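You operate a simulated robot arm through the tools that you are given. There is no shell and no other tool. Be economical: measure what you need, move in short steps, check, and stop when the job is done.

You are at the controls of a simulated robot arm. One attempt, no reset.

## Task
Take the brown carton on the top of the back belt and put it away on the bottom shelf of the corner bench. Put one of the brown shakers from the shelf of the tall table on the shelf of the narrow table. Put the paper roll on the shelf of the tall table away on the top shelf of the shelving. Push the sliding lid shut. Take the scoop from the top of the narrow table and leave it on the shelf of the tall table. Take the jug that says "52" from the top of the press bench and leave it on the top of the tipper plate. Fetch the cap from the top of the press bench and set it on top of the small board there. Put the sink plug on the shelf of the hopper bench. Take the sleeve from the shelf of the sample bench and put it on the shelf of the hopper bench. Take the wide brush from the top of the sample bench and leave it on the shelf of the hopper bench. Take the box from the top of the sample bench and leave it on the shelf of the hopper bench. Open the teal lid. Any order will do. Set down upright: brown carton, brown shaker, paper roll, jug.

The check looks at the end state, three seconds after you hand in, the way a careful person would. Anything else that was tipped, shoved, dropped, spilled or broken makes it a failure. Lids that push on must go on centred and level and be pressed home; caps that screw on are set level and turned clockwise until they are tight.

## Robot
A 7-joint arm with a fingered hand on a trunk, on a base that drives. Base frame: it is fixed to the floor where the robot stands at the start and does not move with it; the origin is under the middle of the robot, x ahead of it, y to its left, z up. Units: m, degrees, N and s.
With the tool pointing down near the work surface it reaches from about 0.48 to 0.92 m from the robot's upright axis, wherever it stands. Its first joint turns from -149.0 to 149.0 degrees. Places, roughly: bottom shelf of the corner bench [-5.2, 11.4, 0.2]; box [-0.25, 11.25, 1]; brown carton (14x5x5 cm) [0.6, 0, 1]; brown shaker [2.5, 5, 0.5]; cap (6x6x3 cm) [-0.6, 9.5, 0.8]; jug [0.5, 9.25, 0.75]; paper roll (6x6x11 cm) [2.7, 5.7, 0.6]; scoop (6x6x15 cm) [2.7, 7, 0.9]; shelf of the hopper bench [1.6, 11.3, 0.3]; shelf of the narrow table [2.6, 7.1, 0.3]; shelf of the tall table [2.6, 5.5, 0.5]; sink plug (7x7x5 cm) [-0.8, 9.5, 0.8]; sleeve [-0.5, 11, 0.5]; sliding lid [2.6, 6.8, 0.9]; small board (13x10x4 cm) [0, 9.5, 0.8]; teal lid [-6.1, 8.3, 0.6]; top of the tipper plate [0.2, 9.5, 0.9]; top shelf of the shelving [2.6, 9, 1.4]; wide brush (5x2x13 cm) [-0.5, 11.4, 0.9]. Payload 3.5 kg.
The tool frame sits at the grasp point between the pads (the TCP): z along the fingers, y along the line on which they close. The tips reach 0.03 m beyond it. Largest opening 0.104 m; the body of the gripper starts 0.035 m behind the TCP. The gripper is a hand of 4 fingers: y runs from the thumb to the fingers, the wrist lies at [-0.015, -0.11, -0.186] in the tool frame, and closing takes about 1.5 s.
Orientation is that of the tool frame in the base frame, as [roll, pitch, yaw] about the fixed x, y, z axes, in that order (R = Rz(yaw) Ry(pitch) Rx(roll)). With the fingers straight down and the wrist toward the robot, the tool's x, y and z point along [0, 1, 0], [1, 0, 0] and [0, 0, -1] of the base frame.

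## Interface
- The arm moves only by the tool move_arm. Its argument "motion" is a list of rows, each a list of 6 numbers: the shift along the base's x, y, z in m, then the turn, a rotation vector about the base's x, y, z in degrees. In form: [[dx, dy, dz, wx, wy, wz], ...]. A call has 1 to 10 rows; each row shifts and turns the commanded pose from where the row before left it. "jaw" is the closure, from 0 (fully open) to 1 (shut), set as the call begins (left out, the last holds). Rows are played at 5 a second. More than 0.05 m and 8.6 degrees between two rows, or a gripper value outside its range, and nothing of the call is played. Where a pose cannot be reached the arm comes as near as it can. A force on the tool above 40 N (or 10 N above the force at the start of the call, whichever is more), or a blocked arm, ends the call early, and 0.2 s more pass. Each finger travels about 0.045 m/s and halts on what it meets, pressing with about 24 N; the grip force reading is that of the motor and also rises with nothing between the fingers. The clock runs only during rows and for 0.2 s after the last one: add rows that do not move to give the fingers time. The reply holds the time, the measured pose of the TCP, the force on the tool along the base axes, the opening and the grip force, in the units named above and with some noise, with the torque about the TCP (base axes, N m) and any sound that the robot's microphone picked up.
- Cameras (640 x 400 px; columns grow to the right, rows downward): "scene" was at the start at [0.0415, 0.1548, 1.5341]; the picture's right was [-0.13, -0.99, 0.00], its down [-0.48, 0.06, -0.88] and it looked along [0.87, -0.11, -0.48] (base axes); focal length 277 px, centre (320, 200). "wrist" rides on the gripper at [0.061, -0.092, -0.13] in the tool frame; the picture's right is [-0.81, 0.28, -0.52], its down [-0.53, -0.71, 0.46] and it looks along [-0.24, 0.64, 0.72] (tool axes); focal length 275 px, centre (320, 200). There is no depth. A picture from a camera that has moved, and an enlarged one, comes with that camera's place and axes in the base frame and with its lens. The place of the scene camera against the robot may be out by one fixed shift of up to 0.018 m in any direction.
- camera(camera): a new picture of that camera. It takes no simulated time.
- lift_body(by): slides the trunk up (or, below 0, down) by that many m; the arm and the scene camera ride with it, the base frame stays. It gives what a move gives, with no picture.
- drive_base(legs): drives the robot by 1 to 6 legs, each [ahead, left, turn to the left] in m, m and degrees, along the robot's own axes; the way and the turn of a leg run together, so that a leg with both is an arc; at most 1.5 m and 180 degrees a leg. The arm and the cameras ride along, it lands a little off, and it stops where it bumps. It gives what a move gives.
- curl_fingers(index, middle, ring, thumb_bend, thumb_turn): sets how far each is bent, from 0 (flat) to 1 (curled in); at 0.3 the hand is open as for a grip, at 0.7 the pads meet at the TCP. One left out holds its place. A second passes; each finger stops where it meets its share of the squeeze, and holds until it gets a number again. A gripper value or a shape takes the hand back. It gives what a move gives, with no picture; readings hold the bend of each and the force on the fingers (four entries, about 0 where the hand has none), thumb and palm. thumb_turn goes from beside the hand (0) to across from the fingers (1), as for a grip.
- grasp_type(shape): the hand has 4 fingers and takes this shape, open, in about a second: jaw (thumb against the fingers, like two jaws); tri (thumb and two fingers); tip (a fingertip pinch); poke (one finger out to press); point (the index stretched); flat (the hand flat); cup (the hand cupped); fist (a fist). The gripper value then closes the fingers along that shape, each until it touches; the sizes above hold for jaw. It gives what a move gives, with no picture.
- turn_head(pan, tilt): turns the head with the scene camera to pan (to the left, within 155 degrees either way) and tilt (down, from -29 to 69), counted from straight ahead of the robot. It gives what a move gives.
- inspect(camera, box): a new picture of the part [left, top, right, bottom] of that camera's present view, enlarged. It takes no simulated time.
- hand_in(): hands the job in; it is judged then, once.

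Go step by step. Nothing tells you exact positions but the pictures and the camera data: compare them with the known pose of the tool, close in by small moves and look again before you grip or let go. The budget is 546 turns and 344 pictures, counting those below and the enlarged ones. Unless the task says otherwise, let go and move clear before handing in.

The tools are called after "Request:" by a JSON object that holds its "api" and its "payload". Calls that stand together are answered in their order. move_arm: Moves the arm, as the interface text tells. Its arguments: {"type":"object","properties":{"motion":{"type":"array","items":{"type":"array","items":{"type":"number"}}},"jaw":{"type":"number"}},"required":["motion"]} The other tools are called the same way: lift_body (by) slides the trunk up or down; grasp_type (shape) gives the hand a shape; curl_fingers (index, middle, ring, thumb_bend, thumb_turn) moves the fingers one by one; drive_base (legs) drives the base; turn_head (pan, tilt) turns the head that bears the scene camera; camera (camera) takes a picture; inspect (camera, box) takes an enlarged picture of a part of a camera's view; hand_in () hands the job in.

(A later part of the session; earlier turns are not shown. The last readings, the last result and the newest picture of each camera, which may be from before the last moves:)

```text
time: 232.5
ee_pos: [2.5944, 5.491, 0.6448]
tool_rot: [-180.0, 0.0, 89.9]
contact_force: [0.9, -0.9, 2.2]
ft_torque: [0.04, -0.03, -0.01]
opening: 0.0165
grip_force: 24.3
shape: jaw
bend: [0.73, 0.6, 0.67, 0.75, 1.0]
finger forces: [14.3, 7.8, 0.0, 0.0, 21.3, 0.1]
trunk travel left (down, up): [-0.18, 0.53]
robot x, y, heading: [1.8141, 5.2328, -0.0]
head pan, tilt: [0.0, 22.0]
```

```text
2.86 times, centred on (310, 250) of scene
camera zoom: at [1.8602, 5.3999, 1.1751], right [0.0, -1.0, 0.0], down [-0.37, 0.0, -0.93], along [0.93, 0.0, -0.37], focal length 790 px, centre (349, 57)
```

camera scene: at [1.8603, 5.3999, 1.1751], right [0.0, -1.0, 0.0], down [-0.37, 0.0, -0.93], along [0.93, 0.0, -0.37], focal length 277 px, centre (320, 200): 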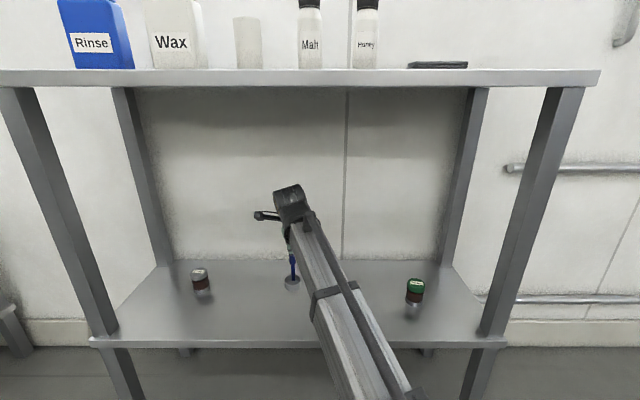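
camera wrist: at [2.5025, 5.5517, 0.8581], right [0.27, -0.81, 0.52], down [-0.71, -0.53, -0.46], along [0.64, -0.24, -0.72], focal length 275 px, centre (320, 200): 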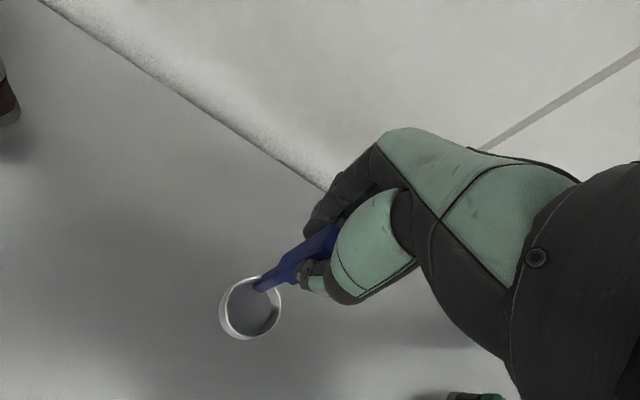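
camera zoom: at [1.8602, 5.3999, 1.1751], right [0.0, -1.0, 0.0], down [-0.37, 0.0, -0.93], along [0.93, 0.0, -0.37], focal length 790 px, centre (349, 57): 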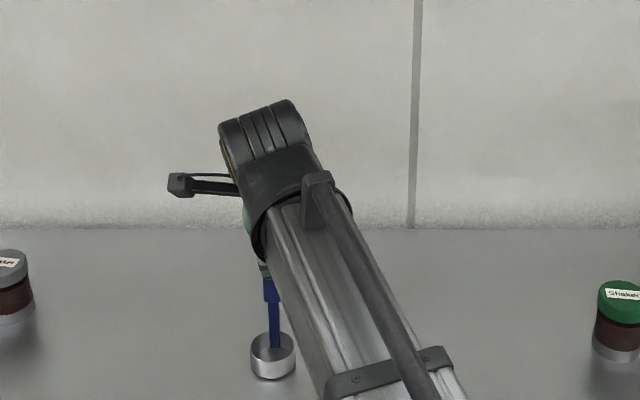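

It rests on the shelf. I open the hand, rise and look.

Request:
{"api": "move_arm", "payload": {"motion": [[0, 0, 0, 0, 0, 0], [0, 0, 0, 0, 0, 0], [0, 0, 0, 0, 0, 0], [0, 0, 0, 0, 0, 0], [0, 0, 0, 0, 0, 0], [0, 0, 0, 0, 0, 0], [0, 0, 0, 0, 0, 0], [0, 0, 0, 0, 0, 0]], "jaw": 0}}

Request:
{"api": "move_arm", "payload": {"motion": [[0, 0, 0.02, 0, 0, 0], [0, 0, 0.02, 0, 0, 0], [0, 0, 0.02, 0, 0, 0], [0, 0, 0.02, 0, 0, 0], [0, 0, 0.02, 0, 0, 0], [0, 0, 0, 0, 0, 0]]}}

Request:
{"api": "camera", "payload": {"camera": "wrist"}}

Request:
{"api": "camera", "payload": {"camera": "scene"}}

```text
time: 234.3
ee_pos: [2.5938, 5.4913, 0.6444]
tool_rot: [-179.9, 0.0, 90.0]
contact_force: [-0.3, -0.6, 0.1]
ft_torque: [-0.01, 0.02, 0.02]
opening: 0.1035
grip_force: 0.0
shape: jaw
bend: [0.3, 0.3, 0.3, 0.3, 0.98]
finger forces: [0.0, 0.0, 0.0, 0.0, 0.0, 0.0]
trunk travel left (down, up): [-0.18, 0.53]
robot x, y, heading: [1.8191, 5.2344, -0.2]
head pan, tilt: [0.0, 22.0]
```

```text
time: 235.7
ee_pos: [2.5939, 5.4904, 0.7446]
tool_rot: [-180.0, 0.0, 89.9]
contact_force: [0.0, 0.5, 1.2]
ft_torque: [0.02, -0.01, 0.02]
opening: 0.1036
grip_force: 0.0
shape: jaw
bend: [0.3, 0.3, 0.3, 0.3, 0.98]
finger forces: [0.0, 0.0, 0.1, 0.1, 0.0, 0.0]
trunk travel left (down, up): [-0.18, 0.53]
robot x, y, heading: [1.8154, 5.2349, -0.4]
head pan, tilt: [0.0, 22.0]
```

```text
249 pictures are left
camera wrist: at [2.502, 5.5523, 0.8747], right [0.27, -0.81, 0.52], down [-0.71, -0.53, -0.46], along [0.64, -0.24, -0.72], focal length 275 px, centre (320, 200)
```

wrist: 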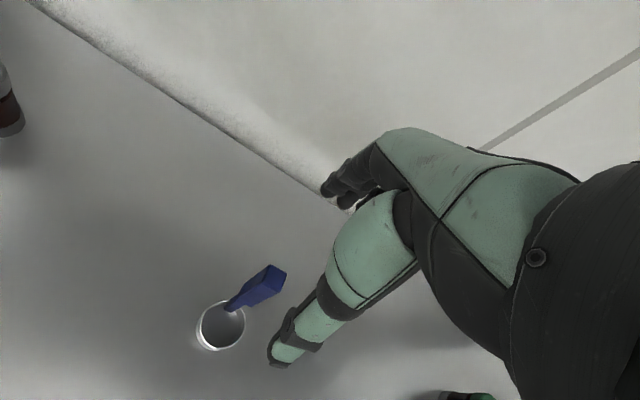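

```text
248 pictures are left
camera scene: at [1.8603, 5.3999, 1.1751], right [0.0, -1.0, 0.0], down [-0.37, 0.0, -0.93], along [0.93, 0.0, -0.37], focal length 277 px, centre (320, 200)
```

scene: 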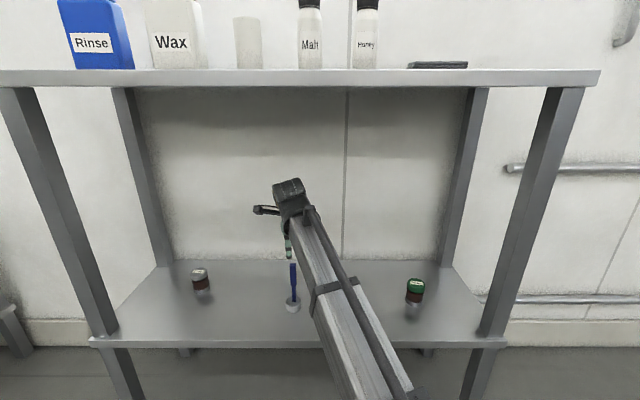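

The scoop stands on the tall table's shelf. I back out and go to the narrow table to look at the sliding lid.

Request:
{"api": "drive_base", "payload": {"legs": [[-0.55, 0, 0], [0, 1.35, 0]]}}

Request:
{"api": "lift_body", "payload": {"by": 0.4}}

Request:
{"api": "turn_head", "payload": {"pan": 10, "tilt": 40}}

Request:
{"api": "drive_base", "payload": {"legs": [[0.4, 0, 0]]}}

Request:
{"api": "camera", "payload": {"camera": "scene"}}

Request:
{"api": "camera", "payload": {"camera": "wrist"}}

```text
time: 245.3
ee_pos: [2.058, 6.8494, 0.7437]
tool_rot: [180.0, 0.0, 89.2]
contact_force: [-0.6, -0.5, 0.4]
ft_torque: [-0.03, 0.0, 0.01]
opening: 0.1036
grip_force: 0.1
shape: jaw
bend: [0.3, 0.3, 0.3, 0.3, 0.98]
finger forces: [0.0, 0.0, 0.0, 0.0, 0.0, 0.1]
trunk travel left (down, up): [-0.18, 0.53]
robot x, y, heading: [1.2789, 6.6084, -0.9]
head pan, tilt: [0.0, 22.0]
```

```text
time: 249.2
ee_pos: [2.0577, 6.8497, 1.144]
tool_rot: [180.0, 0.0, 89.1]
contact_force: [-0.3, 0.2, 0.0]
ft_torque: [0.01, 0.0, 0.0]
opening: 0.1035
grip_force: 0.1
shape: jaw
bend: [0.3, 0.3, 0.3, 0.3, 0.98]
finger forces: [0.0, 0.1, 0.0, 0.1, 0.0, 0.0]
trunk travel left (down, up): [-0.58, 0.13]
robot x, y, heading: [1.2803, 6.6031, -0.8]
head pan, tilt: [0.0, 22.0]
```

```text
time: 250.0
ee_pos: [2.0585, 6.85, 1.1428]
tool_rot: [-180.0, 0.0, 89.3]
contact_force: [0.0, 0.3, 0.5]
ft_torque: [0.04, 0.0, 0.03]
opening: 0.1035
grip_force: 0.0
shape: jaw
bend: [0.3, 0.3, 0.3, 0.3, 0.98]
finger forces: [0.1, 0.0, 0.1, 0.0, 0.0, 0.0]
trunk travel left (down, up): [-0.58, 0.13]
robot x, y, heading: [1.2763, 6.6041, -0.6]
head pan, tilt: [10.0, 40.0]
```

```text
time: 252.5
ee_pos: [2.4569, 6.8455, 1.1439]
tool_rot: [-179.9, 0.0, 89.3]
contact_force: [0.3, -0.2, 0.5]
ft_torque: [0.01, 0.0, -0.02]
opening: 0.1035
grip_force: 0.0
shape: jaw
bend: [0.3, 0.3, 0.3, 0.3, 0.98]
finger forces: [0.0, 0.0, 0.0, 0.0, 0.0, 0.1]
trunk travel left (down, up): [-0.58, 0.13]
robot x, y, heading: [1.6757, 6.594, -0.7]
head pan, tilt: [10.0, 40.0]
```

```text
247 pictures are left
camera scene: at [1.7143, 6.778, 1.5469], right [0.16, -0.99, 0.0], down [-0.63, -0.1, -0.77], along [0.76, 0.12, -0.64], focal length 277 px, centre (320, 200)
```

scene: 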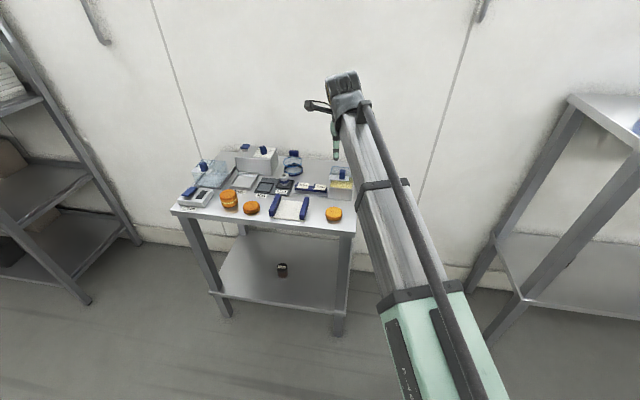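

```text
246 pictures are left
camera wrist: at [2.3665, 6.9083, 1.2741], right [0.26, -0.81, 0.52], down [-0.72, -0.52, -0.46], along [0.64, -0.25, -0.72], focal length 275 px, centre (320, 200)
```

wrist: 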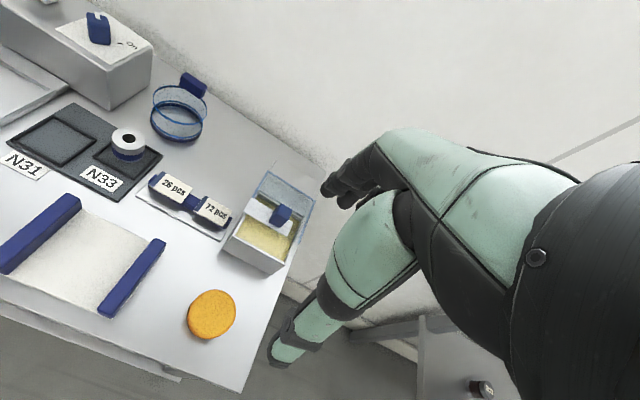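

Request:
{"api": "inspect", "payload": {"camera": "wrist", "box": [200, 150, 340, 290]}}

Request:
{"api": "inspect", "payload": {"camera": "scene", "box": [280, 140, 380, 240]}}

Request:
{"api": "inspect", "payload": {"camera": "scene", "box": [170, 130, 300, 220]}}

```text
2.86 times, centred on (270, 220) of wrist
camera zoom: at [2.3665, 6.9083, 1.2741], right [0.26, -0.81, 0.52], down [-0.72, -0.52, -0.46], along [0.64, -0.25, -0.72], focal length 786 px, centre (463, 143)
```

zoom: 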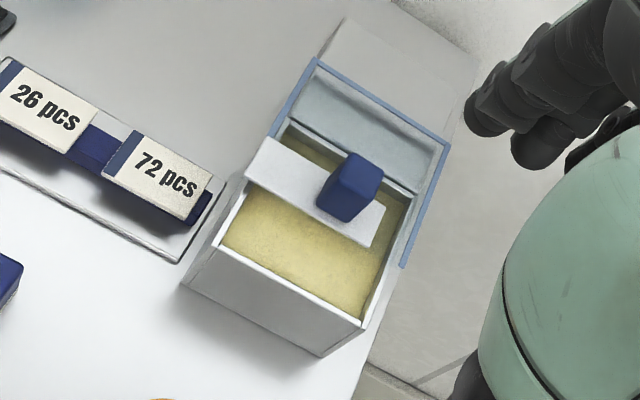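

```text
4.00 times, centred on (330, 190) of scene
camera zoom: at [1.7143, 6.778, 1.5469], right [0.16, -0.99, 0.0], down [-0.63, -0.1, -0.77], along [0.76, 0.12, -0.64], focal length 1106 px, centre (280, 240)
```

zoom: 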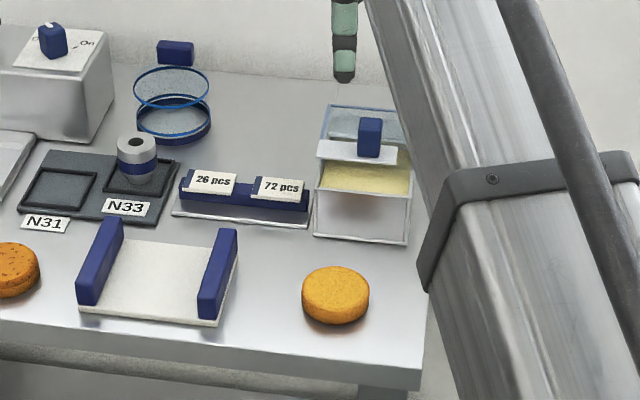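

```text
4.44 times, centred on (235, 175) of scene
camera zoom: at [1.7143, 6.778, 1.5469], right [0.16, -0.99, 0.0], down [-0.63, -0.1, -0.77], along [0.76, 0.12, -0.64], focal length 1229 px, centre (698, 311)
```

zoom: 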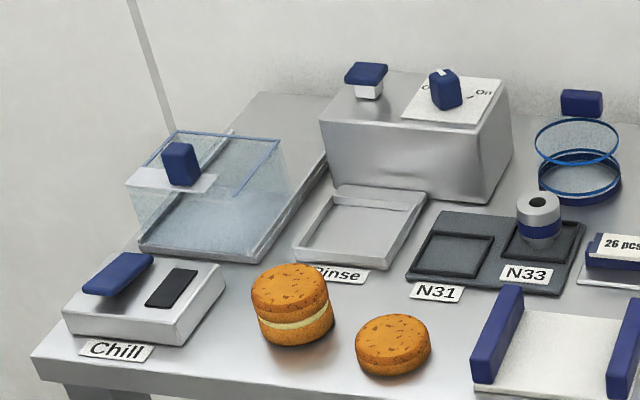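

The box's blue-framed lid sits back (+x); it has to slide toward the front (-x). Its knob is near (2.57, 6.84, 0.97). I bring the hand above the knob and check.

Request:
{"api": "move_arm", "payload": {"motion": [[0.04, -0.003, -0.02, 0, 0, 0], [0.04, -0.003, -0.02, 0, 0, 0], [0.035, -0.002, -0.02, 0, 0, 0], [0, 0, -0.02, 0, 0, 0], [0, 0, 0, 0, 0, 0]], "jaw": 0}}

Request:
{"api": "camera", "payload": {"camera": "wrist"}}

Request:
{"api": "inspect", "payload": {"camera": "scene", "box": [280, 100, 400, 240]}}

```text
time: 253.7
ee_pos: [2.5724, 6.8373, 1.0634]
tool_rot: [180.0, 0.1, 89.4]
contact_force: [0.8, 0.6, 0.4]
ft_torque: [-0.02, 0.02, -0.01]
opening: 0.1039
grip_force: 0.1
shape: jaw
bend: [0.3, 0.3, 0.3, 0.3, 0.98]
finger forces: [0.0, 0.1, 0.0, 0.1, 0.0, 0.0]
trunk travel left (down, up): [-0.58, 0.13]
robot x, y, heading: [1.6775, 6.5953, -0.7]
head pan, tilt: [10.0, 40.0]
```

```text
242 pictures are left
camera wrist: at [2.4817, 6.8991, 1.1937], right [0.26, -0.81, 0.52], down [-0.72, -0.52, -0.46], along [0.64, -0.25, -0.72], focal length 275 px, centre (320, 200)
```

wrist: 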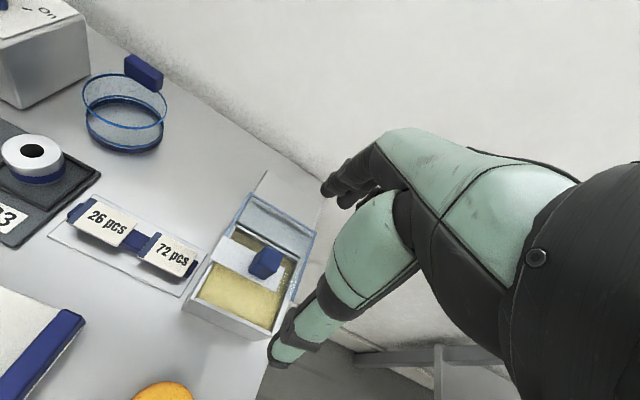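

```text
2.86 times, centred on (340, 170) of scene
camera zoom: at [1.7137, 6.778, 1.547], right [0.16, -0.99, 0.0], down [-0.63, -0.1, -0.77], along [0.76, 0.12, -0.64], focal length 790 px, centre (263, 286)
```

zoom: 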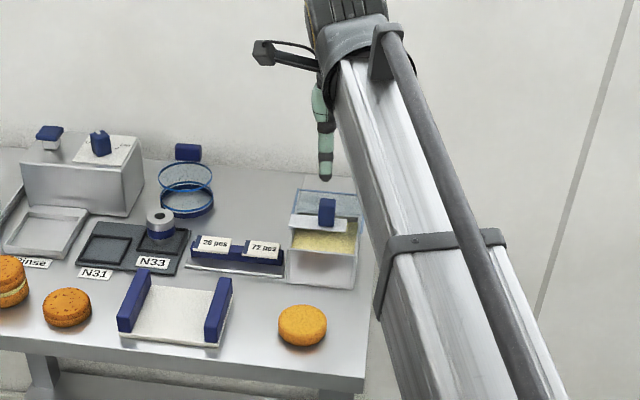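

Request:
{"api": "move_arm", "payload": {"motion": [[0.02, 0, -0.02, 0, 0, 0], [0.012, 0, -0.02, 0, 0, 0], [0, 0, -0.02, 0, 0, 0], [0, 0, -0.015, 0, 0, 0], [0, 0, 0, 0, 0, 0]], "jaw": 0}}

Request:
{"api": "camera", "payload": {"camera": "wrist"}}

Request:
{"api": "inspect", "payload": {"camera": "scene", "box": [280, 100, 400, 240]}}

```text
time: 254.9
ee_pos: [2.6034, 6.8372, 0.9897]
tool_rot: [-180.0, 0.0, 89.3]
contact_force: [-0.4, -0.7, -0.3]
ft_torque: [-0.01, -0.01, 0.0]
opening: 0.1039
grip_force: 0.1
shape: jaw
bend: [0.3, 0.3, 0.3, 0.3, 0.98]
finger forces: [0.0, 0.0, 0.1, 0.0, 0.0, 0.0]
trunk travel left (down, up): [-0.58, 0.13]
robot x, y, heading: [1.6769, 6.5962, -0.7]
head pan, tilt: [10.0, 40.0]
```

```text
240 pictures are left
camera wrist: at [2.5134, 6.8986, 1.1191], right [0.26, -0.81, 0.52], down [-0.72, -0.52, -0.46], along [0.64, -0.25, -0.72], focal length 275 px, centre (320, 200)
```

wrist: 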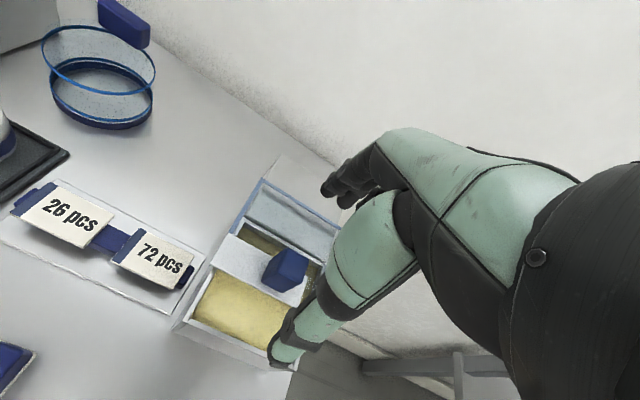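

```text
2.86 times, centred on (340, 170) of scene
camera zoom: at [1.7139, 6.778, 1.547], right [0.16, -0.99, 0.0], down [-0.63, -0.1, -0.77], along [0.76, 0.12, -0.64], focal length 790 px, centre (263, 286)
```

zoom: 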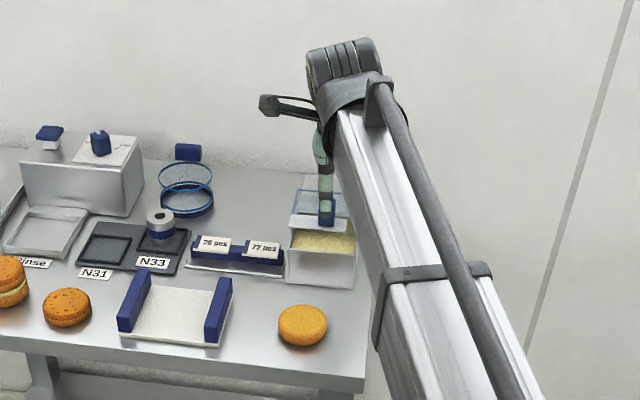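

Request:
{"api": "move_arm", "payload": {"motion": [[0, 0.003, -0.015, 0, 0, 0], [0, 0, -0.012, 0, 0, 0], [0, 0, 0, 0, 0, 0]]}}

Request:
{"api": "camera", "payload": {"camera": "wrist"}}

Request:
{"api": "inspect", "payload": {"camera": "scene", "box": [300, 140, 360, 210]}}

```text
time: 255.7
ee_pos: [2.6036, 6.8392, 0.963]
tool_rot: [179.9, 0.1, 89.2]
contact_force: [-0.8, 0.3, 0.5]
ft_torque: [0.0, 0.03, -0.01]
opening: 0.1037
grip_force: 0.0
shape: jaw
bend: [0.3, 0.3, 0.3, 0.3, 0.98]
finger forces: [0.0, 0.1, 0.0, 0.1, 0.0, 0.0]
trunk travel left (down, up): [-0.58, 0.13]
robot x, y, heading: [1.6799, 6.6015, -0.8]
head pan, tilt: [10.0, 40.0]
```

```text
238 pictures are left
camera wrist: at [2.513, 6.9025, 1.0928], right [0.26, -0.81, 0.52], down [-0.72, -0.52, -0.46], along [0.64, -0.25, -0.72], focal length 275 px, centre (320, 200)
```

wrist: 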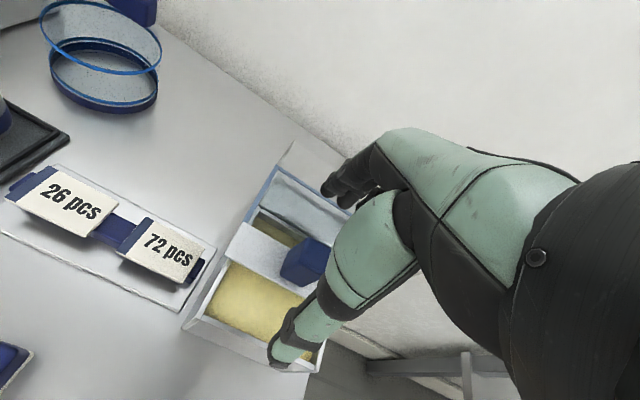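

```text
5.71 times, centred on (330, 175) of scene
camera zoom: at [1.7138, 6.778, 1.547], right [0.16, -0.99, 0.0], down [-0.63, -0.1, -0.77], along [0.76, 0.12, -0.64], focal length 1580 px, centre (263, 343)
```

zoom: 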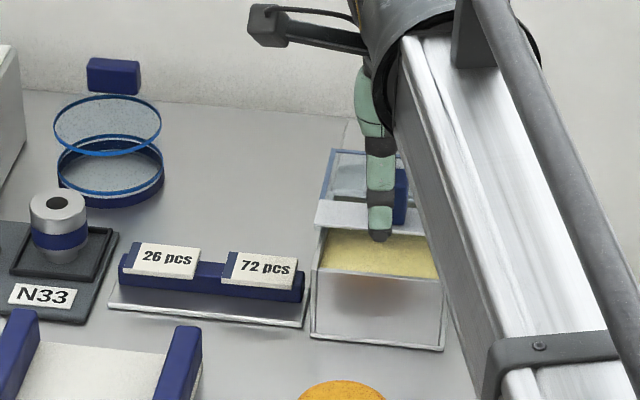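

Request:
{"api": "move_arm", "payload": {"motion": [[0, -0.004, -0.003, 0, 0, 0], [0, 0, 0, 0, 0, 0], [0, 0, 0, 0, 0, 0], [0, 0, 0, 0, 0, 0], [0, 0, 0, 0, 0, 0], [0, 0, 0, 0, 0, 0], [0, 0, 0, 0, 0, 0], [0, 0, 0, 0, 0, 0], [0, 0, 0, 0, 0, 0]], "jaw": 1}}

Request:
{"api": "camera", "payload": {"camera": "wrist"}}

Request:
{"api": "inspect", "payload": {"camera": "scene", "box": [300, 140, 360, 210]}}

```text
time: 257.7
ee_pos: [2.6036, 6.8373, 0.9593]
tool_rot: [180.0, 0.1, 89.2]
contact_force: [-1.0, -1.3, -1.8]
ft_torque: [-0.02, -0.02, -0.02]
opening: 0.0166
grip_force: 23.9
shape: jaw
bend: [0.73, 0.62, 0.69, 0.74, 1.0]
finger forces: [12.9, 6.2, 0.0, 0.1, 21.0, 0.0]
trunk travel left (down, up): [-0.58, 0.13]
robot x, y, heading: [1.6749, 6.5967, -0.8]
head pan, tilt: [10.0, 40.0]
```

```text
236 pictures are left
camera wrist: at [2.5132, 6.8985, 1.0899], right [0.26, -0.81, 0.52], down [-0.72, -0.52, -0.46], along [0.64, -0.25, -0.72], focal length 275 px, centre (320, 200)
```

wrist: 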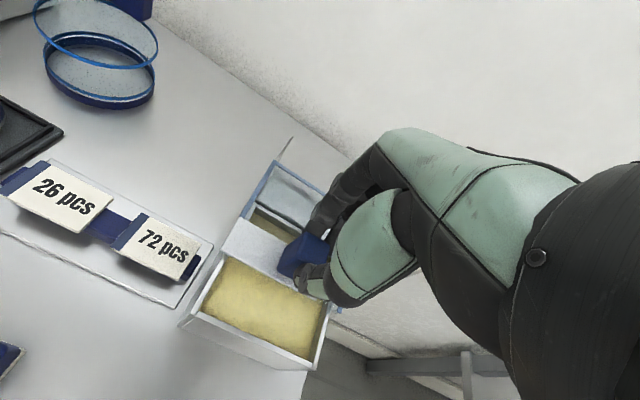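

```text
5.71 times, centred on (330, 175) of scene
camera zoom: at [1.7139, 6.7779, 1.547], right [0.16, -0.99, 0.0], down [-0.63, -0.1, -0.77], along [0.76, 0.12, -0.64], focal length 1580 px, centre (263, 343)
```

zoom: 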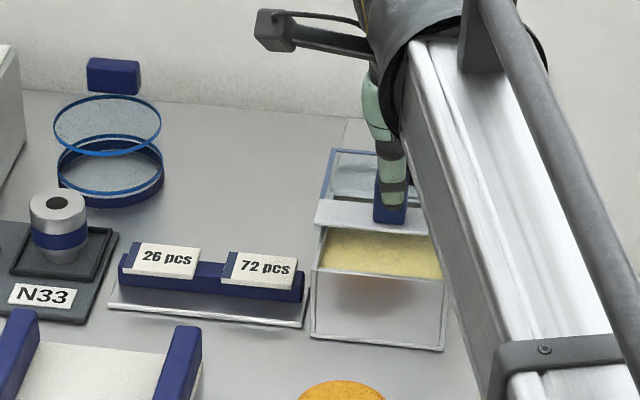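

Knob gripped. I slide it toward the front in small steps.

Request:
{"api": "move_arm", "payload": {"motion": [[-0.008, 0, 0, 0, 0, 0], [-0.008, 0, 0, 0, 0, 0], [-0.008, 0, 0, 0, 0, 0], [0, 0, 0, 0, 0, 0]]}}

Request:
{"api": "camera", "payload": {"camera": "wrist"}}

Request:
{"api": "inspect", "payload": {"camera": "scene", "box": [300, 140, 360, 210]}}

```text
time: 258.7
ee_pos: [2.5791, 6.8371, 0.9588]
tool_rot: [-179.9, 0.0, 89.2]
contact_force: [-0.4, -4.0, -2.2]
ft_torque: [-0.08, -0.05, -0.09]
opening: 0.0164
grip_force: 23.9
shape: jaw
bend: [0.72, 0.62, 0.69, 0.74, 1.0]
finger forces: [14.1, 7.9, 0.0, 0.0, 21.8, 0.1]
trunk travel left (down, up): [-0.58, 0.13]
robot x, y, heading: [1.6797, 6.5943, -0.4]
head pan, tilt: [10.0, 40.0]
```

```text
234 pictures are left
camera wrist: at [2.4886, 6.8988, 1.09], right [0.26, -0.81, 0.52], down [-0.72, -0.52, -0.46], along [0.64, -0.25, -0.72], focal length 275 px, centre (320, 200)
```

wrist: 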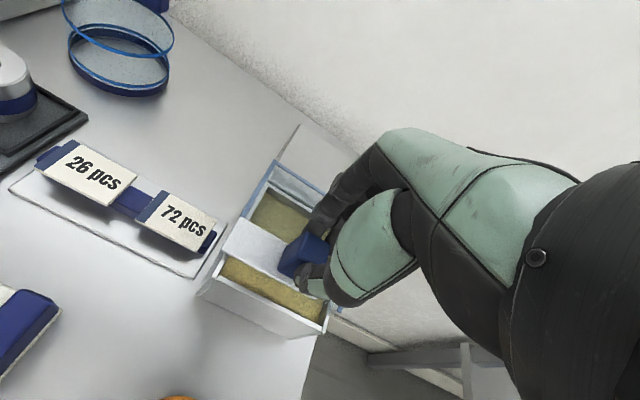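

```text
5.71 times, centred on (330, 175) of scene
camera zoom: at [1.714, 6.7776, 1.547], right [0.16, -0.99, 0.0], down [-0.63, -0.1, -0.77], along [0.76, 0.12, -0.64], focal length 1580 px, centre (263, 343)
```

zoom: 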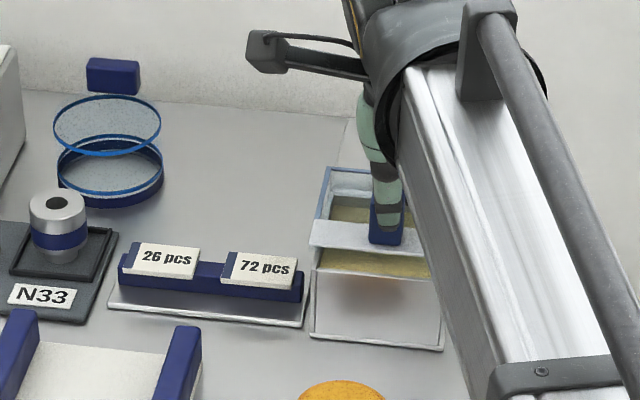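

Request:
{"api": "move_arm", "payload": {"motion": [[-0.006, 0, 0, 0, 0, 0], [-0.006, 0, 0, 0, 0, 0], [-0.006, 0, 0, 0, 0, 0], [0, 0, 0, 0, 0, 0]]}}

Request:
{"api": "camera", "payload": {"camera": "wrist"}}

Request:
{"api": "inspect", "payload": {"camera": "scene", "box": [300, 140, 360, 210]}}

```text
time: 259.7
ee_pos: [2.5632, 6.836, 0.9596]
tool_rot: [180.0, 0.0, 89.2]
contact_force: [7.7, -4.4, -0.3]
ft_torque: [-0.08, -0.31, -0.07]
opening: 0.0163
grip_force: 24.4
shape: jaw
bend: [0.72, 0.61, 0.69, 0.75, 1.0]
finger forces: [16.9, 9.8, 0.1, 0.0, 18.5, 0.0]
trunk travel left (down, up): [-0.58, 0.13]
robot x, y, heading: [1.6777, 6.5979, -0.8]
head pan, tilt: [10.0, 40.0]
```

```text
232 pictures are left
camera wrist: at [2.4723, 6.8988, 1.0898], right [0.26, -0.81, 0.52], down [-0.72, -0.52, -0.46], along [0.64, -0.25, -0.72], focal length 275 px, centre (320, 200)
```

wrist: 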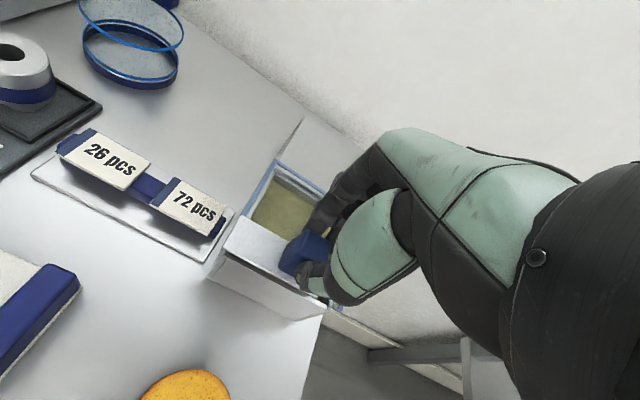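

```text
5.71 times, centred on (330, 175) of scene
camera zoom: at [1.7148, 6.7774, 1.547], right [0.16, -0.99, 0.0], down [-0.63, -0.1, -0.77], along [0.76, 0.12, -0.64], focal length 1580 px, centre (263, 343)
```

zoom: 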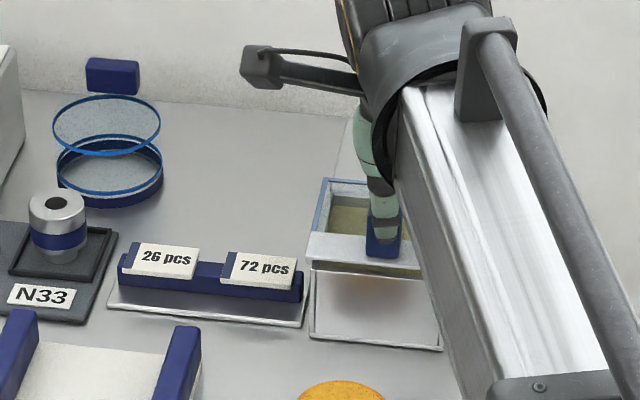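

Request:
{"api": "move_arm", "payload": {"motion": [[-0.003, 0, 0, 0, 0, 0], [-0.003, 0, 0, 0, 0, 0], [0, 0, 0, 0, 0, 0]]}}

Request:
{"api": "camera", "payload": {"camera": "wrist"}}

Request:
{"api": "inspect", "payload": {"camera": "scene", "box": [300, 140, 360, 210]}}

```text
time: 260.5
ee_pos: [2.5568, 6.8364, 0.9581]
tool_rot: [180.0, 0.1, 89.2]
contact_force: [18.0, -9.4, 3.3]
ft_torque: [-0.13, -0.72, -0.17]
opening: 0.0154
grip_force: 24.1
shape: jaw
bend: [0.72, 0.61, 0.69, 0.77, 1.0]
finger forces: [22.9, 9.8, 0.0, 0.1, 12.6, 0.0]
trunk travel left (down, up): [-0.58, 0.13]
robot x, y, heading: [1.6817, 6.5953, -0.7]
head pan, tilt: [10.0, 40.0]
```

```text
230 pictures are left
camera wrist: at [2.4661, 6.8981, 1.0894], right [0.26, -0.81, 0.52], down [-0.72, -0.52, -0.46], along [0.64, -0.25, -0.72], focal length 275 px, centre (320, 200)
```

wrist: 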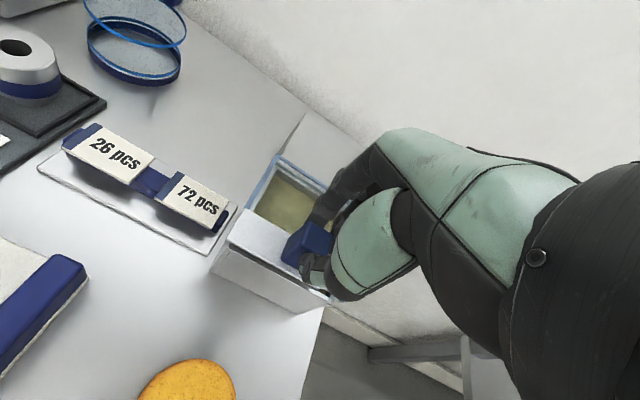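

```text
5.71 times, centred on (330, 175) of scene
camera zoom: at [1.7156, 6.7769, 1.5471], right [0.16, -0.99, 0.0], down [-0.64, -0.1, -0.77], along [0.76, 0.12, -0.64], focal length 1580 px, centre (263, 343)
```

zoom: 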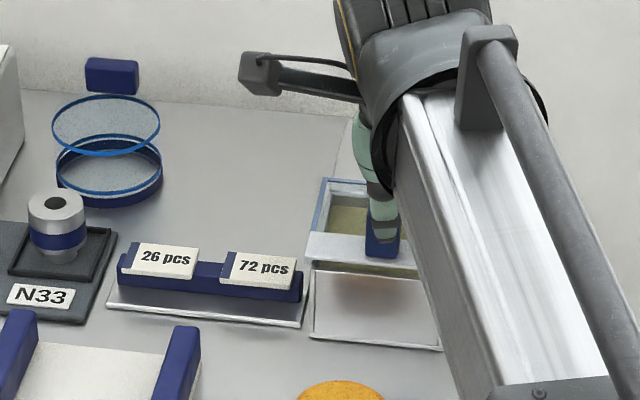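

The lid has hit its stop at the front (18 N, no more travel). I ease off, open and rise.

Request:
{"api": "move_arm", "payload": {"motion": [[0.004, 0, 0, 0, 0, 0], [0, 0, 0, 0, 0, 0], [0, 0, 0, 0, 0, 0], [0, 0, 0, 0, 0, 0], [0, 0, 0, 0, 0, 0], [0, 0, 0, 0, 0, 0], [0, 0, 0, 0, 0, 0], [0, 0, 0, 0, 0, 0]], "jaw": 0}}

Request:
{"api": "move_arm", "payload": {"motion": [[0, 0, 0.02, 0, 0, 0], [0, 0, 0.03, 0, 0, 0], [0, 0, 0.04, 0, 0, 0], [-0.04, 0, 0.03, 0, 0, 0], [-0.04, 0, 0.02, 0, 0, 0], [-0.04, 0, 0, 0, 0, 0], [0, 0, 0, 0, 0, 0]]}}

Request:
{"api": "camera", "payload": {"camera": "wrist"}}

Request:
{"api": "inspect", "payload": {"camera": "scene", "box": [300, 140, 360, 210]}}

```text
time: 262.3
ee_pos: [2.5595, 6.8365, 0.9597]
tool_rot: [-180.0, 0.0, 89.2]
contact_force: [0.2, -0.1, 0.2]
ft_torque: [0.01, 0.01, -0.04]
opening: 0.1037
grip_force: 0.0
shape: jaw
bend: [0.3, 0.3, 0.3, 0.3, 0.98]
finger forces: [0.0, 0.0, 0.0, 0.1, 0.1, 0.0]
trunk travel left (down, up): [-0.58, 0.13]
robot x, y, heading: [1.677, 6.5965, -0.6]
head pan, tilt: [10.0, 40.0]
```

```text
time: 263.9
ee_pos: [2.4398, 6.8363, 1.1016]
tool_rot: [179.9, 0.0, 89.2]
contact_force: [-1.0, -0.1, 0.0]
ft_torque: [-0.03, 0.01, 0.01]
opening: 0.1035
grip_force: 0.1
shape: jaw
bend: [0.3, 0.3, 0.3, 0.3, 0.98]
finger forces: [0.0, 0.0, 0.0, 0.1, 0.0, 0.0]
trunk travel left (down, up): [-0.58, 0.13]
robot x, y, heading: [1.6774, 6.6003, -0.9]
head pan, tilt: [10.0, 40.0]
```

```text
228 pictures are left
camera wrist: at [2.349, 6.8985, 1.2312], right [0.26, -0.81, 0.52], down [-0.72, -0.52, -0.46], along [0.64, -0.25, -0.72], focal length 275 px, centre (320, 200)
```

wrist: 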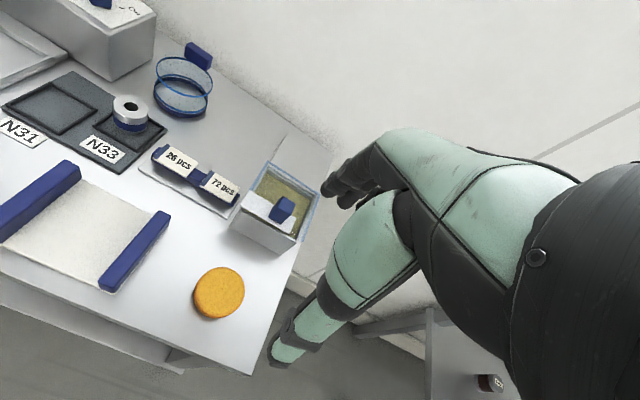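

```text
5.71 times, centred on (330, 175) of scene
camera zoom: at [1.7137, 6.7781, 1.5469], right [0.16, -0.99, 0.0], down [-0.63, -0.1, -0.77], along [0.76, 0.12, -0.64], focal length 1580 px, centre (263, 343)
```

zoom: 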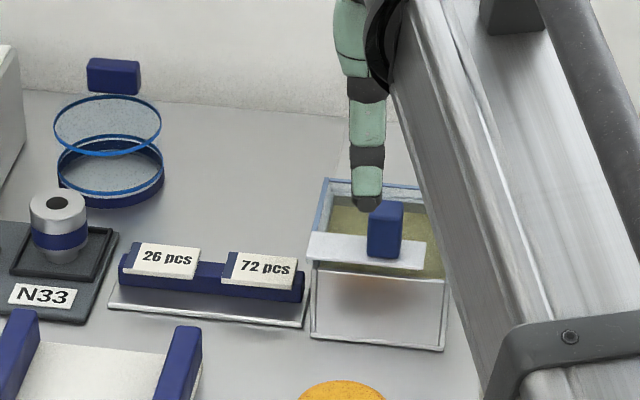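

Request:
{"api": "inspect", "payload": {"camera": "wrist", "box": [200, 140, 340, 270]}}

```text
3.08 times, centred on (270, 205) of wrist
camera zoom: at [2.349, 6.8985, 1.2312], right [0.26, -0.81, 0.52], down [-0.72, -0.52, -0.46], along [0.64, -0.25, -0.72], focal length 847 px, centre (474, 185)
```

zoom: 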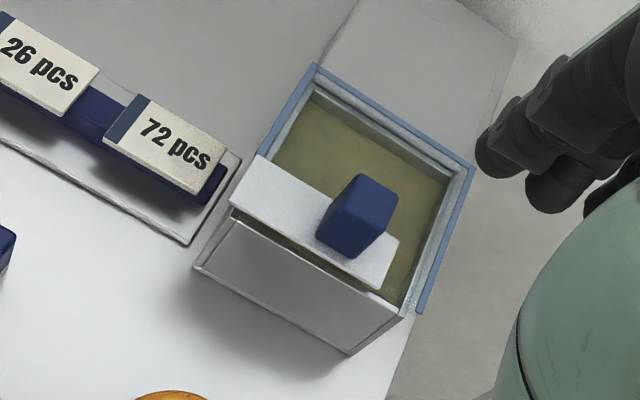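

The lid is shut. Next is the press bench, so I drive in front of it, facing it.

Request:
{"api": "drive_base", "payload": {"legs": [[-0.9, 0, 0], [0, 0, 91], [1.35, 0, 0], [0, 0.7, 0]]}}

Request:
{"api": "turn_head", "payload": {"pan": 0, "tilt": 35}}

Request:
{"api": "camera", "payload": {"camera": "scene"}}

Request:
{"api": "camera", "payload": {"camera": "wrist"}}

```text
time: 282.2
ee_pos: [-0.1968, 8.6945, 1.1009]
tool_rot: [-179.9, 0.0, -178.9]
contact_force: [-1.4, -0.5, -1.1]
ft_torque: [-0.05, 0.01, 0.02]
opening: 0.1038
grip_force: 0.1
shape: jaw
bend: [0.3, 0.3, 0.3, 0.3, 0.98]
finger forces: [0.0, 0.0, 0.1, 0.1, 0.1, 0.0]
trunk travel left (down, up): [-0.58, 0.13]
robot x, y, heading: [0.0674, 7.9374, 91.4]
head pan, tilt: [10.0, 40.0]
```

```text
time: 282.9
ee_pos: [-0.1971, 8.6932, 1.1011]
tool_rot: [-180.0, 0.1, -178.9]
contact_force: [0.4, -0.7, -0.4]
ft_torque: [-0.01, 0.02, -0.02]
opening: 0.1037
grip_force: 0.0
shape: jaw
bend: [0.3, 0.3, 0.3, 0.3, 0.98]
finger forces: [0.0, 0.0, 0.0, 0.0, 0.1, 0.0]
trunk travel left (down, up): [-0.58, 0.13]
robot x, y, heading: [0.0668, 7.9372, 91.0]
head pan, tilt: [0.0, 35.0]
```

```text
225 pictures are left
camera scene: at [-0.1075, 7.9747, 1.5545], right [1.0, 0.02, 0.0], down [0.01, -0.57, -0.82], along [-0.02, 0.82, -0.57], focal length 277 px, centre (320, 200)
```

scene: 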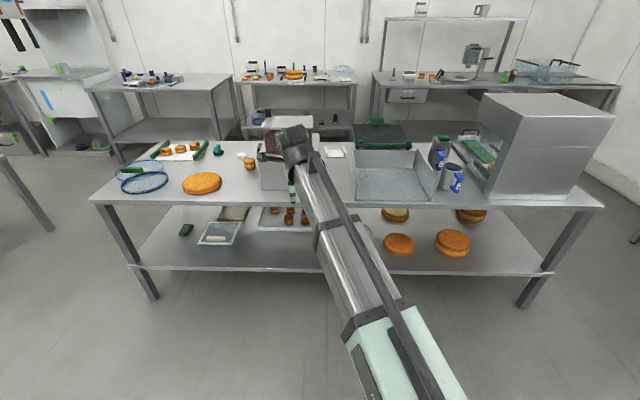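

```text
224 pictures are left
camera wrist: at [-0.2557, 8.6012, 1.231], right [0.8, 0.29, 0.52], down [0.55, -0.7, -0.46], along [0.23, 0.65, -0.72], focal length 275 px, centre (320, 200)
```

wrist: 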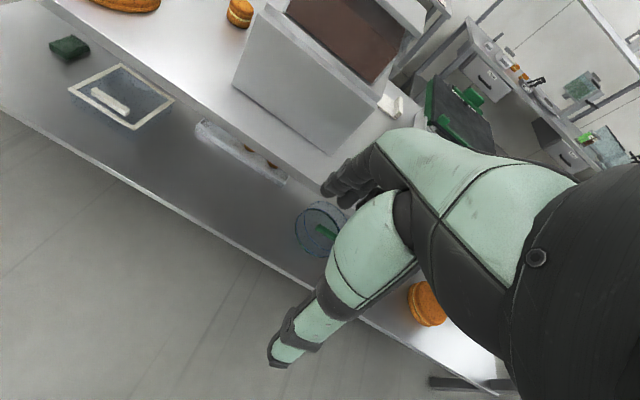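

Request:
{"api": "inspect", "payload": {"camera": "scene", "box": [100, 110, 310, 220]}}

Request:
{"api": "inspect", "payload": {"camera": "scene", "box": [300, 80, 520, 220]}}

```text
3.05 times, centred on (205, 165) of scene
camera zoom: at [-0.1075, 7.9747, 1.5545], right [1.0, 0.02, 0.0], down [0.01, -0.57, -0.82], along [-0.02, 0.82, -0.57], focal length 843 px, centre (670, 307)
```

zoom: 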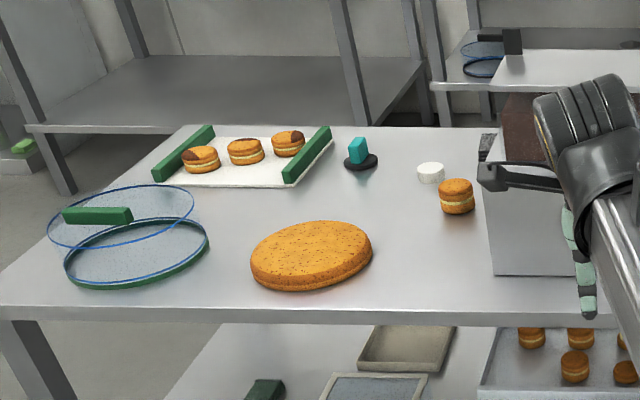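

```text
2.86 times, centred on (410, 150) of scene
camera zoom: at [-0.1075, 7.9747, 1.5545], right [1.0, 0.02, 0.0], down [0.01, -0.57, -0.82], along [-0.02, 0.82, -0.57], focal length 790 px, centre (63, 343)
```

zoom: 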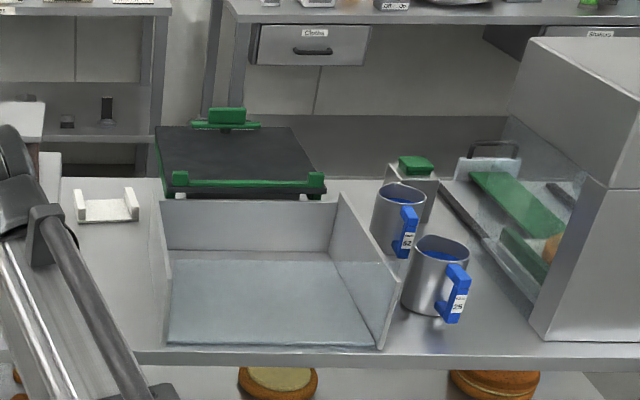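

I see the plug (black disc with teal grip), the white cap, the small white board with raised ends, the black plate with green handles, and two steel jugs with blue handles. I drive closer to read the labels.

Request:
{"api": "drive_base", "payload": {"legs": [[0.35, -0.55, -1]]}}

Request:
{"api": "camera", "payload": {"camera": "scene"}}

Request:
{"api": "camera", "payload": {"camera": "wrist"}}

```text
time: 286.5
ee_pos: [0.3748, 9.0532, 1.1005]
tool_rot: [180.0, 0.0, 179.4]
contact_force: [-0.2, -0.6, -0.6]
ft_torque: [-0.01, -0.03, -0.01]
opening: 0.1036
grip_force: 0.0
shape: jaw
bend: [0.3, 0.3, 0.3, 0.3, 0.98]
finger forces: [0.1, 0.1, 0.1, 0.0, 0.0, 0.0]
trunk travel left (down, up): [-0.58, 0.13]
robot x, y, heading: [0.6144, 8.2886, 89.7]
head pan, tilt: [0.0, 35.0]
```

```text
221 pictures are left
camera scene: at [0.4431, 8.3308, 1.5545], right [1.0, -0.01, 0.0], down [-0.01, -0.57, -0.82], along [0.01, 0.82, -0.57], focal length 277 px, centre (320, 200)
```

scene: 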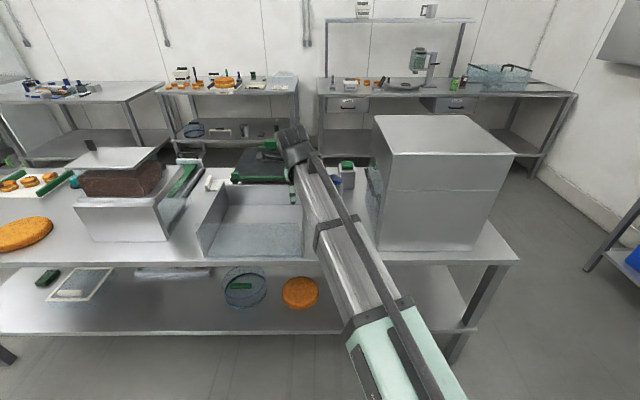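

```text
220 pictures are left
camera wrist: at [0.3132, 8.9616, 1.231], right [0.81, 0.27, 0.52], down [0.53, -0.72, -0.46], along [0.25, 0.64, -0.72], focal length 275 px, centre (320, 200)
```

wrist: 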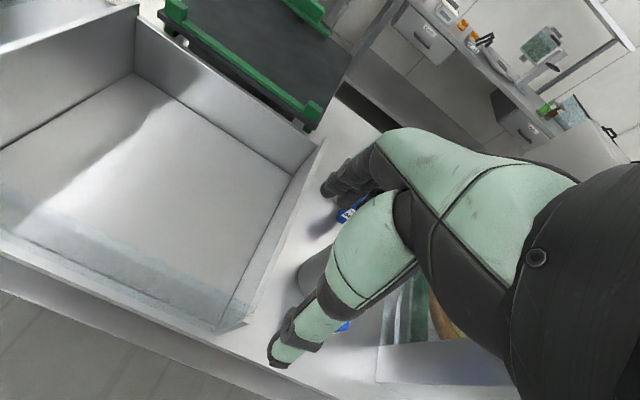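

Request:
{"api": "drive_base", "payload": {"legs": [[0.0, 0.45, 0.3]]}}

Request:
{"api": "inspect", "payload": {"camera": "scene", "box": [300, 100, 520, 260]}}

Request:
{"api": "camera", "payload": {"camera": "wrist"}}

```text
time: 289.2
ee_pos: [-0.0656, 9.0551, 1.0999]
tool_rot: [180.0, 0.0, 179.6]
contact_force: [-0.3, 0.4, 0.3]
ft_torque: [0.01, 0.01, -0.04]
opening: 0.1039
grip_force: 0.0
shape: jaw
bend: [0.3, 0.3, 0.3, 0.3, 0.98]
finger forces: [0.0, 0.0, 0.1, 0.1, 0.0, 0.0]
trunk travel left (down, up): [-0.58, 0.13]
robot x, y, heading: [0.1781, 8.2891, 89.6]
head pan, tilt: [0.0, 35.0]
```

```text
2.50 times, centred on (410, 180) of scene
camera zoom: at [0.0037, 8.3338, 1.5545], right [1.0, -0.01, 0.0], down [0.0, -0.57, -0.82], along [0.01, 0.82, -0.57], focal length 692 px, centre (95, 250)
```

zoom: 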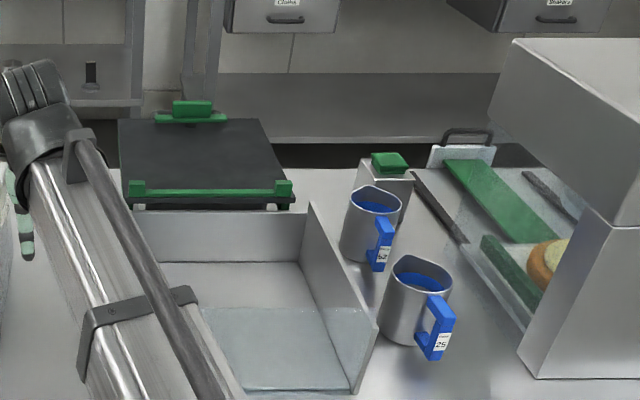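

```text
218 pictures are left
camera wrist: at [-0.1274, 8.9644, 1.2309], right [0.81, 0.27, 0.52], down [0.53, -0.72, -0.46], along [0.25, 0.64, -0.72], focal length 275 px, centre (320, 200)
```

wrist: 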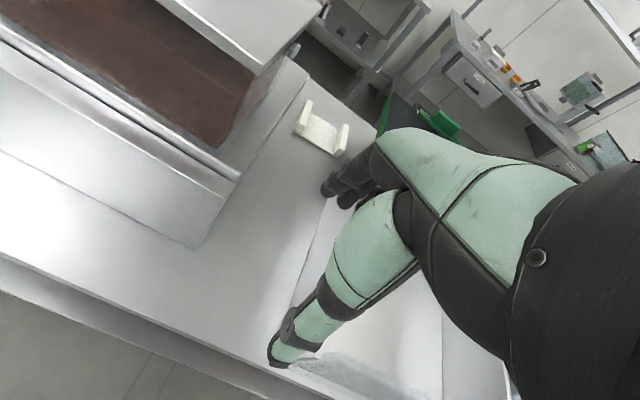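

Request:
{"api": "inspect", "payload": {"camera": "scene", "box": [410, 150, 470, 250]}}

```text
4.00 times, centred on (440, 200) of scene
camera zoom: at [0.0037, 8.3338, 1.5545], right [1.0, -0.01, 0.0], down [0.0, -0.57, -0.82], along [0.01, 0.82, -0.57], focal length 1106 px, centre (-160, 200)
```

zoom: 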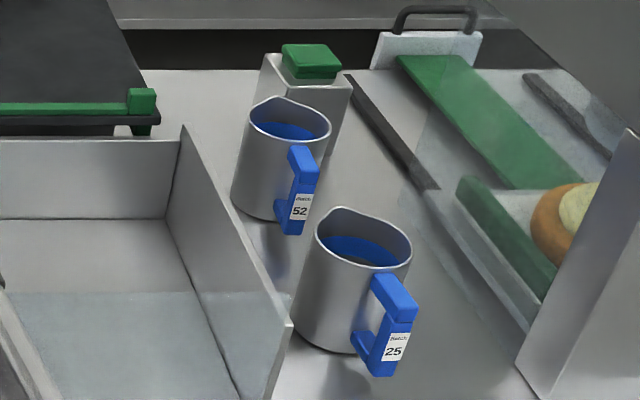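

The far jug says "52", the near one "25"; both hold blue liquid. I take the cap first, near (-0.635, 9.53), and drive in front of it.

Request:
{"api": "drive_base", "payload": {"legs": [[0.0, 0.57, 0.4], [0.3, 0, 0]]}}

Request:
{"api": "camera", "payload": {"camera": "scene"}}

Request:
{"api": "camera", "payload": {"camera": "wrist"}}

```text
time: 294.1
ee_pos: [-0.6291, 9.3564, 1.0995]
tool_rot: [180.0, 0.0, -179.9]
contact_force: [1.1, 0.5, 0.1]
ft_torque: [-0.04, -0.02, 0.02]
opening: 0.1038
grip_force: 0.1
shape: jaw
bend: [0.3, 0.3, 0.3, 0.3, 0.98]
finger forces: [0.0, 0.1, 0.0, 0.0, 0.0, 0.0]
trunk travel left (down, up): [-0.58, 0.13]
robot x, y, heading: [-0.3806, 8.5941, 90.1]
head pan, tilt: [0.0, 35.0]
```

```text
216 pictures are left
camera scene: at [-0.5538, 8.6352, 1.5545], right [1.0, 0.0, 0.0], down [0.0, -0.57, -0.82], along [0.0, 0.82, -0.57], focal length 277 px, centre (320, 200)
```

scene: 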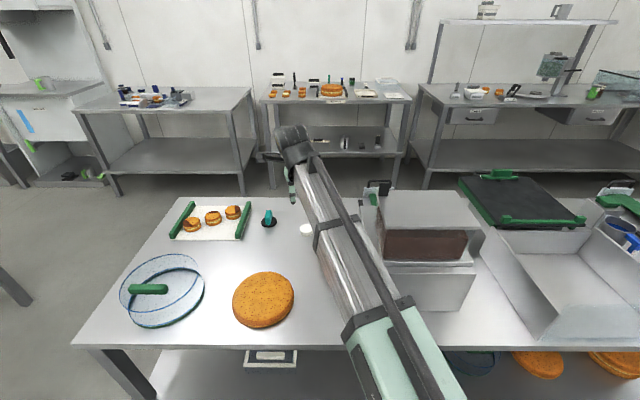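

```text
215 pictures are left
camera wrist: at [-0.6904, 9.2644, 1.2307], right [0.81, 0.28, 0.52], down [0.53, -0.71, -0.46], along [0.24, 0.65, -0.72], focal length 275 px, centre (320, 200)
```

wrist: 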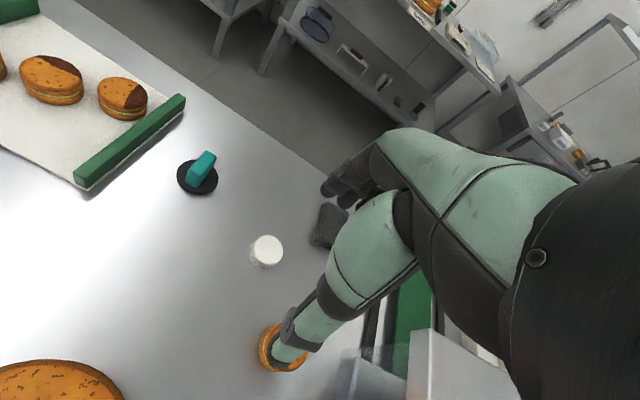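

Request:
{"api": "move_arm", "payload": {"motion": [[0.005, 0.03, -0.03, 0, 0, 0], [0.004, 0.03, -0.035, 0, 0, 0], [0.004, 0.03, -0.035, 0, 0, 0], [0.004, 0.024, -0.035, 0, 0, 0], [0, 0, -0.035, 0, 0, 0], [0, 0, 0, 0, 0, 0]]}}

Request:
{"api": "camera", "payload": {"camera": "wrist"}}

Request:
{"api": "camera", "payload": {"camera": "scene"}}

```text
time: 295.5
ee_pos: [-0.613, 9.471, 0.9316]
tool_rot: [179.9, 0.0, -180.0]
contact_force: [-0.4, -0.5, -0.6]
ft_torque: [-0.02, 0.0, -0.03]
opening: 0.1039
grip_force: 0.2
shape: jaw
bend: [0.3, 0.3, 0.3, 0.3, 0.98]
finger forces: [0.1, 0.0, 0.1, 0.1, 0.0, 0.1]
trunk travel left (down, up): [-0.58, 0.13]
robot x, y, heading: [-0.3792, 8.5992, 90.0]
head pan, tilt: [0.0, 35.0]
```

```text
214 pictures are left
camera wrist: at [-0.6737, 9.3798, 1.0616], right [0.81, 0.28, 0.52], down [0.53, -0.71, -0.46], along [0.24, 0.65, -0.72], focal length 275 px, centre (320, 200)
```

wrist: 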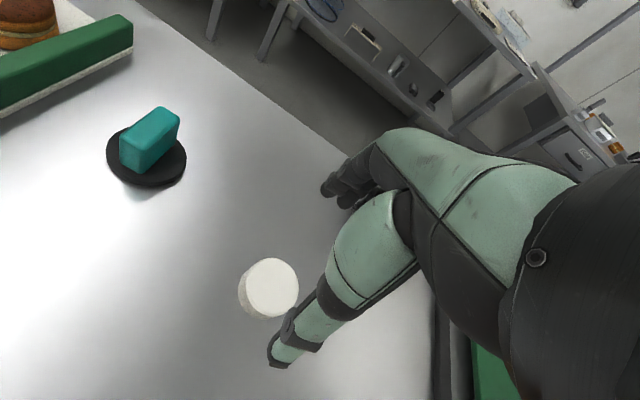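

```text
213 pictures are left
camera scene: at [-0.5538, 8.6346, 1.5545], right [1.0, 0.0, 0.0], down [0.0, -0.57, -0.82], along [0.0, 0.82, -0.57], focal length 277 px, centre (320, 200)
```

scene: 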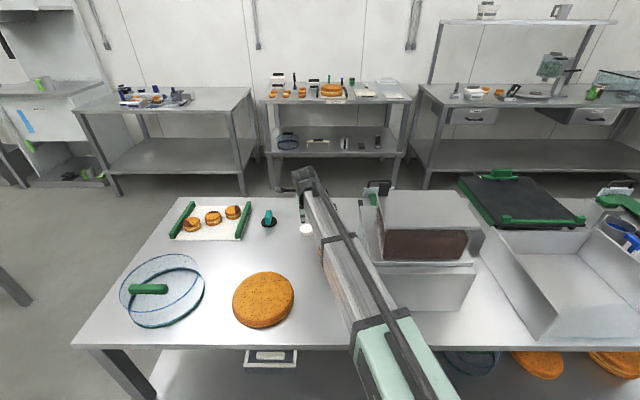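

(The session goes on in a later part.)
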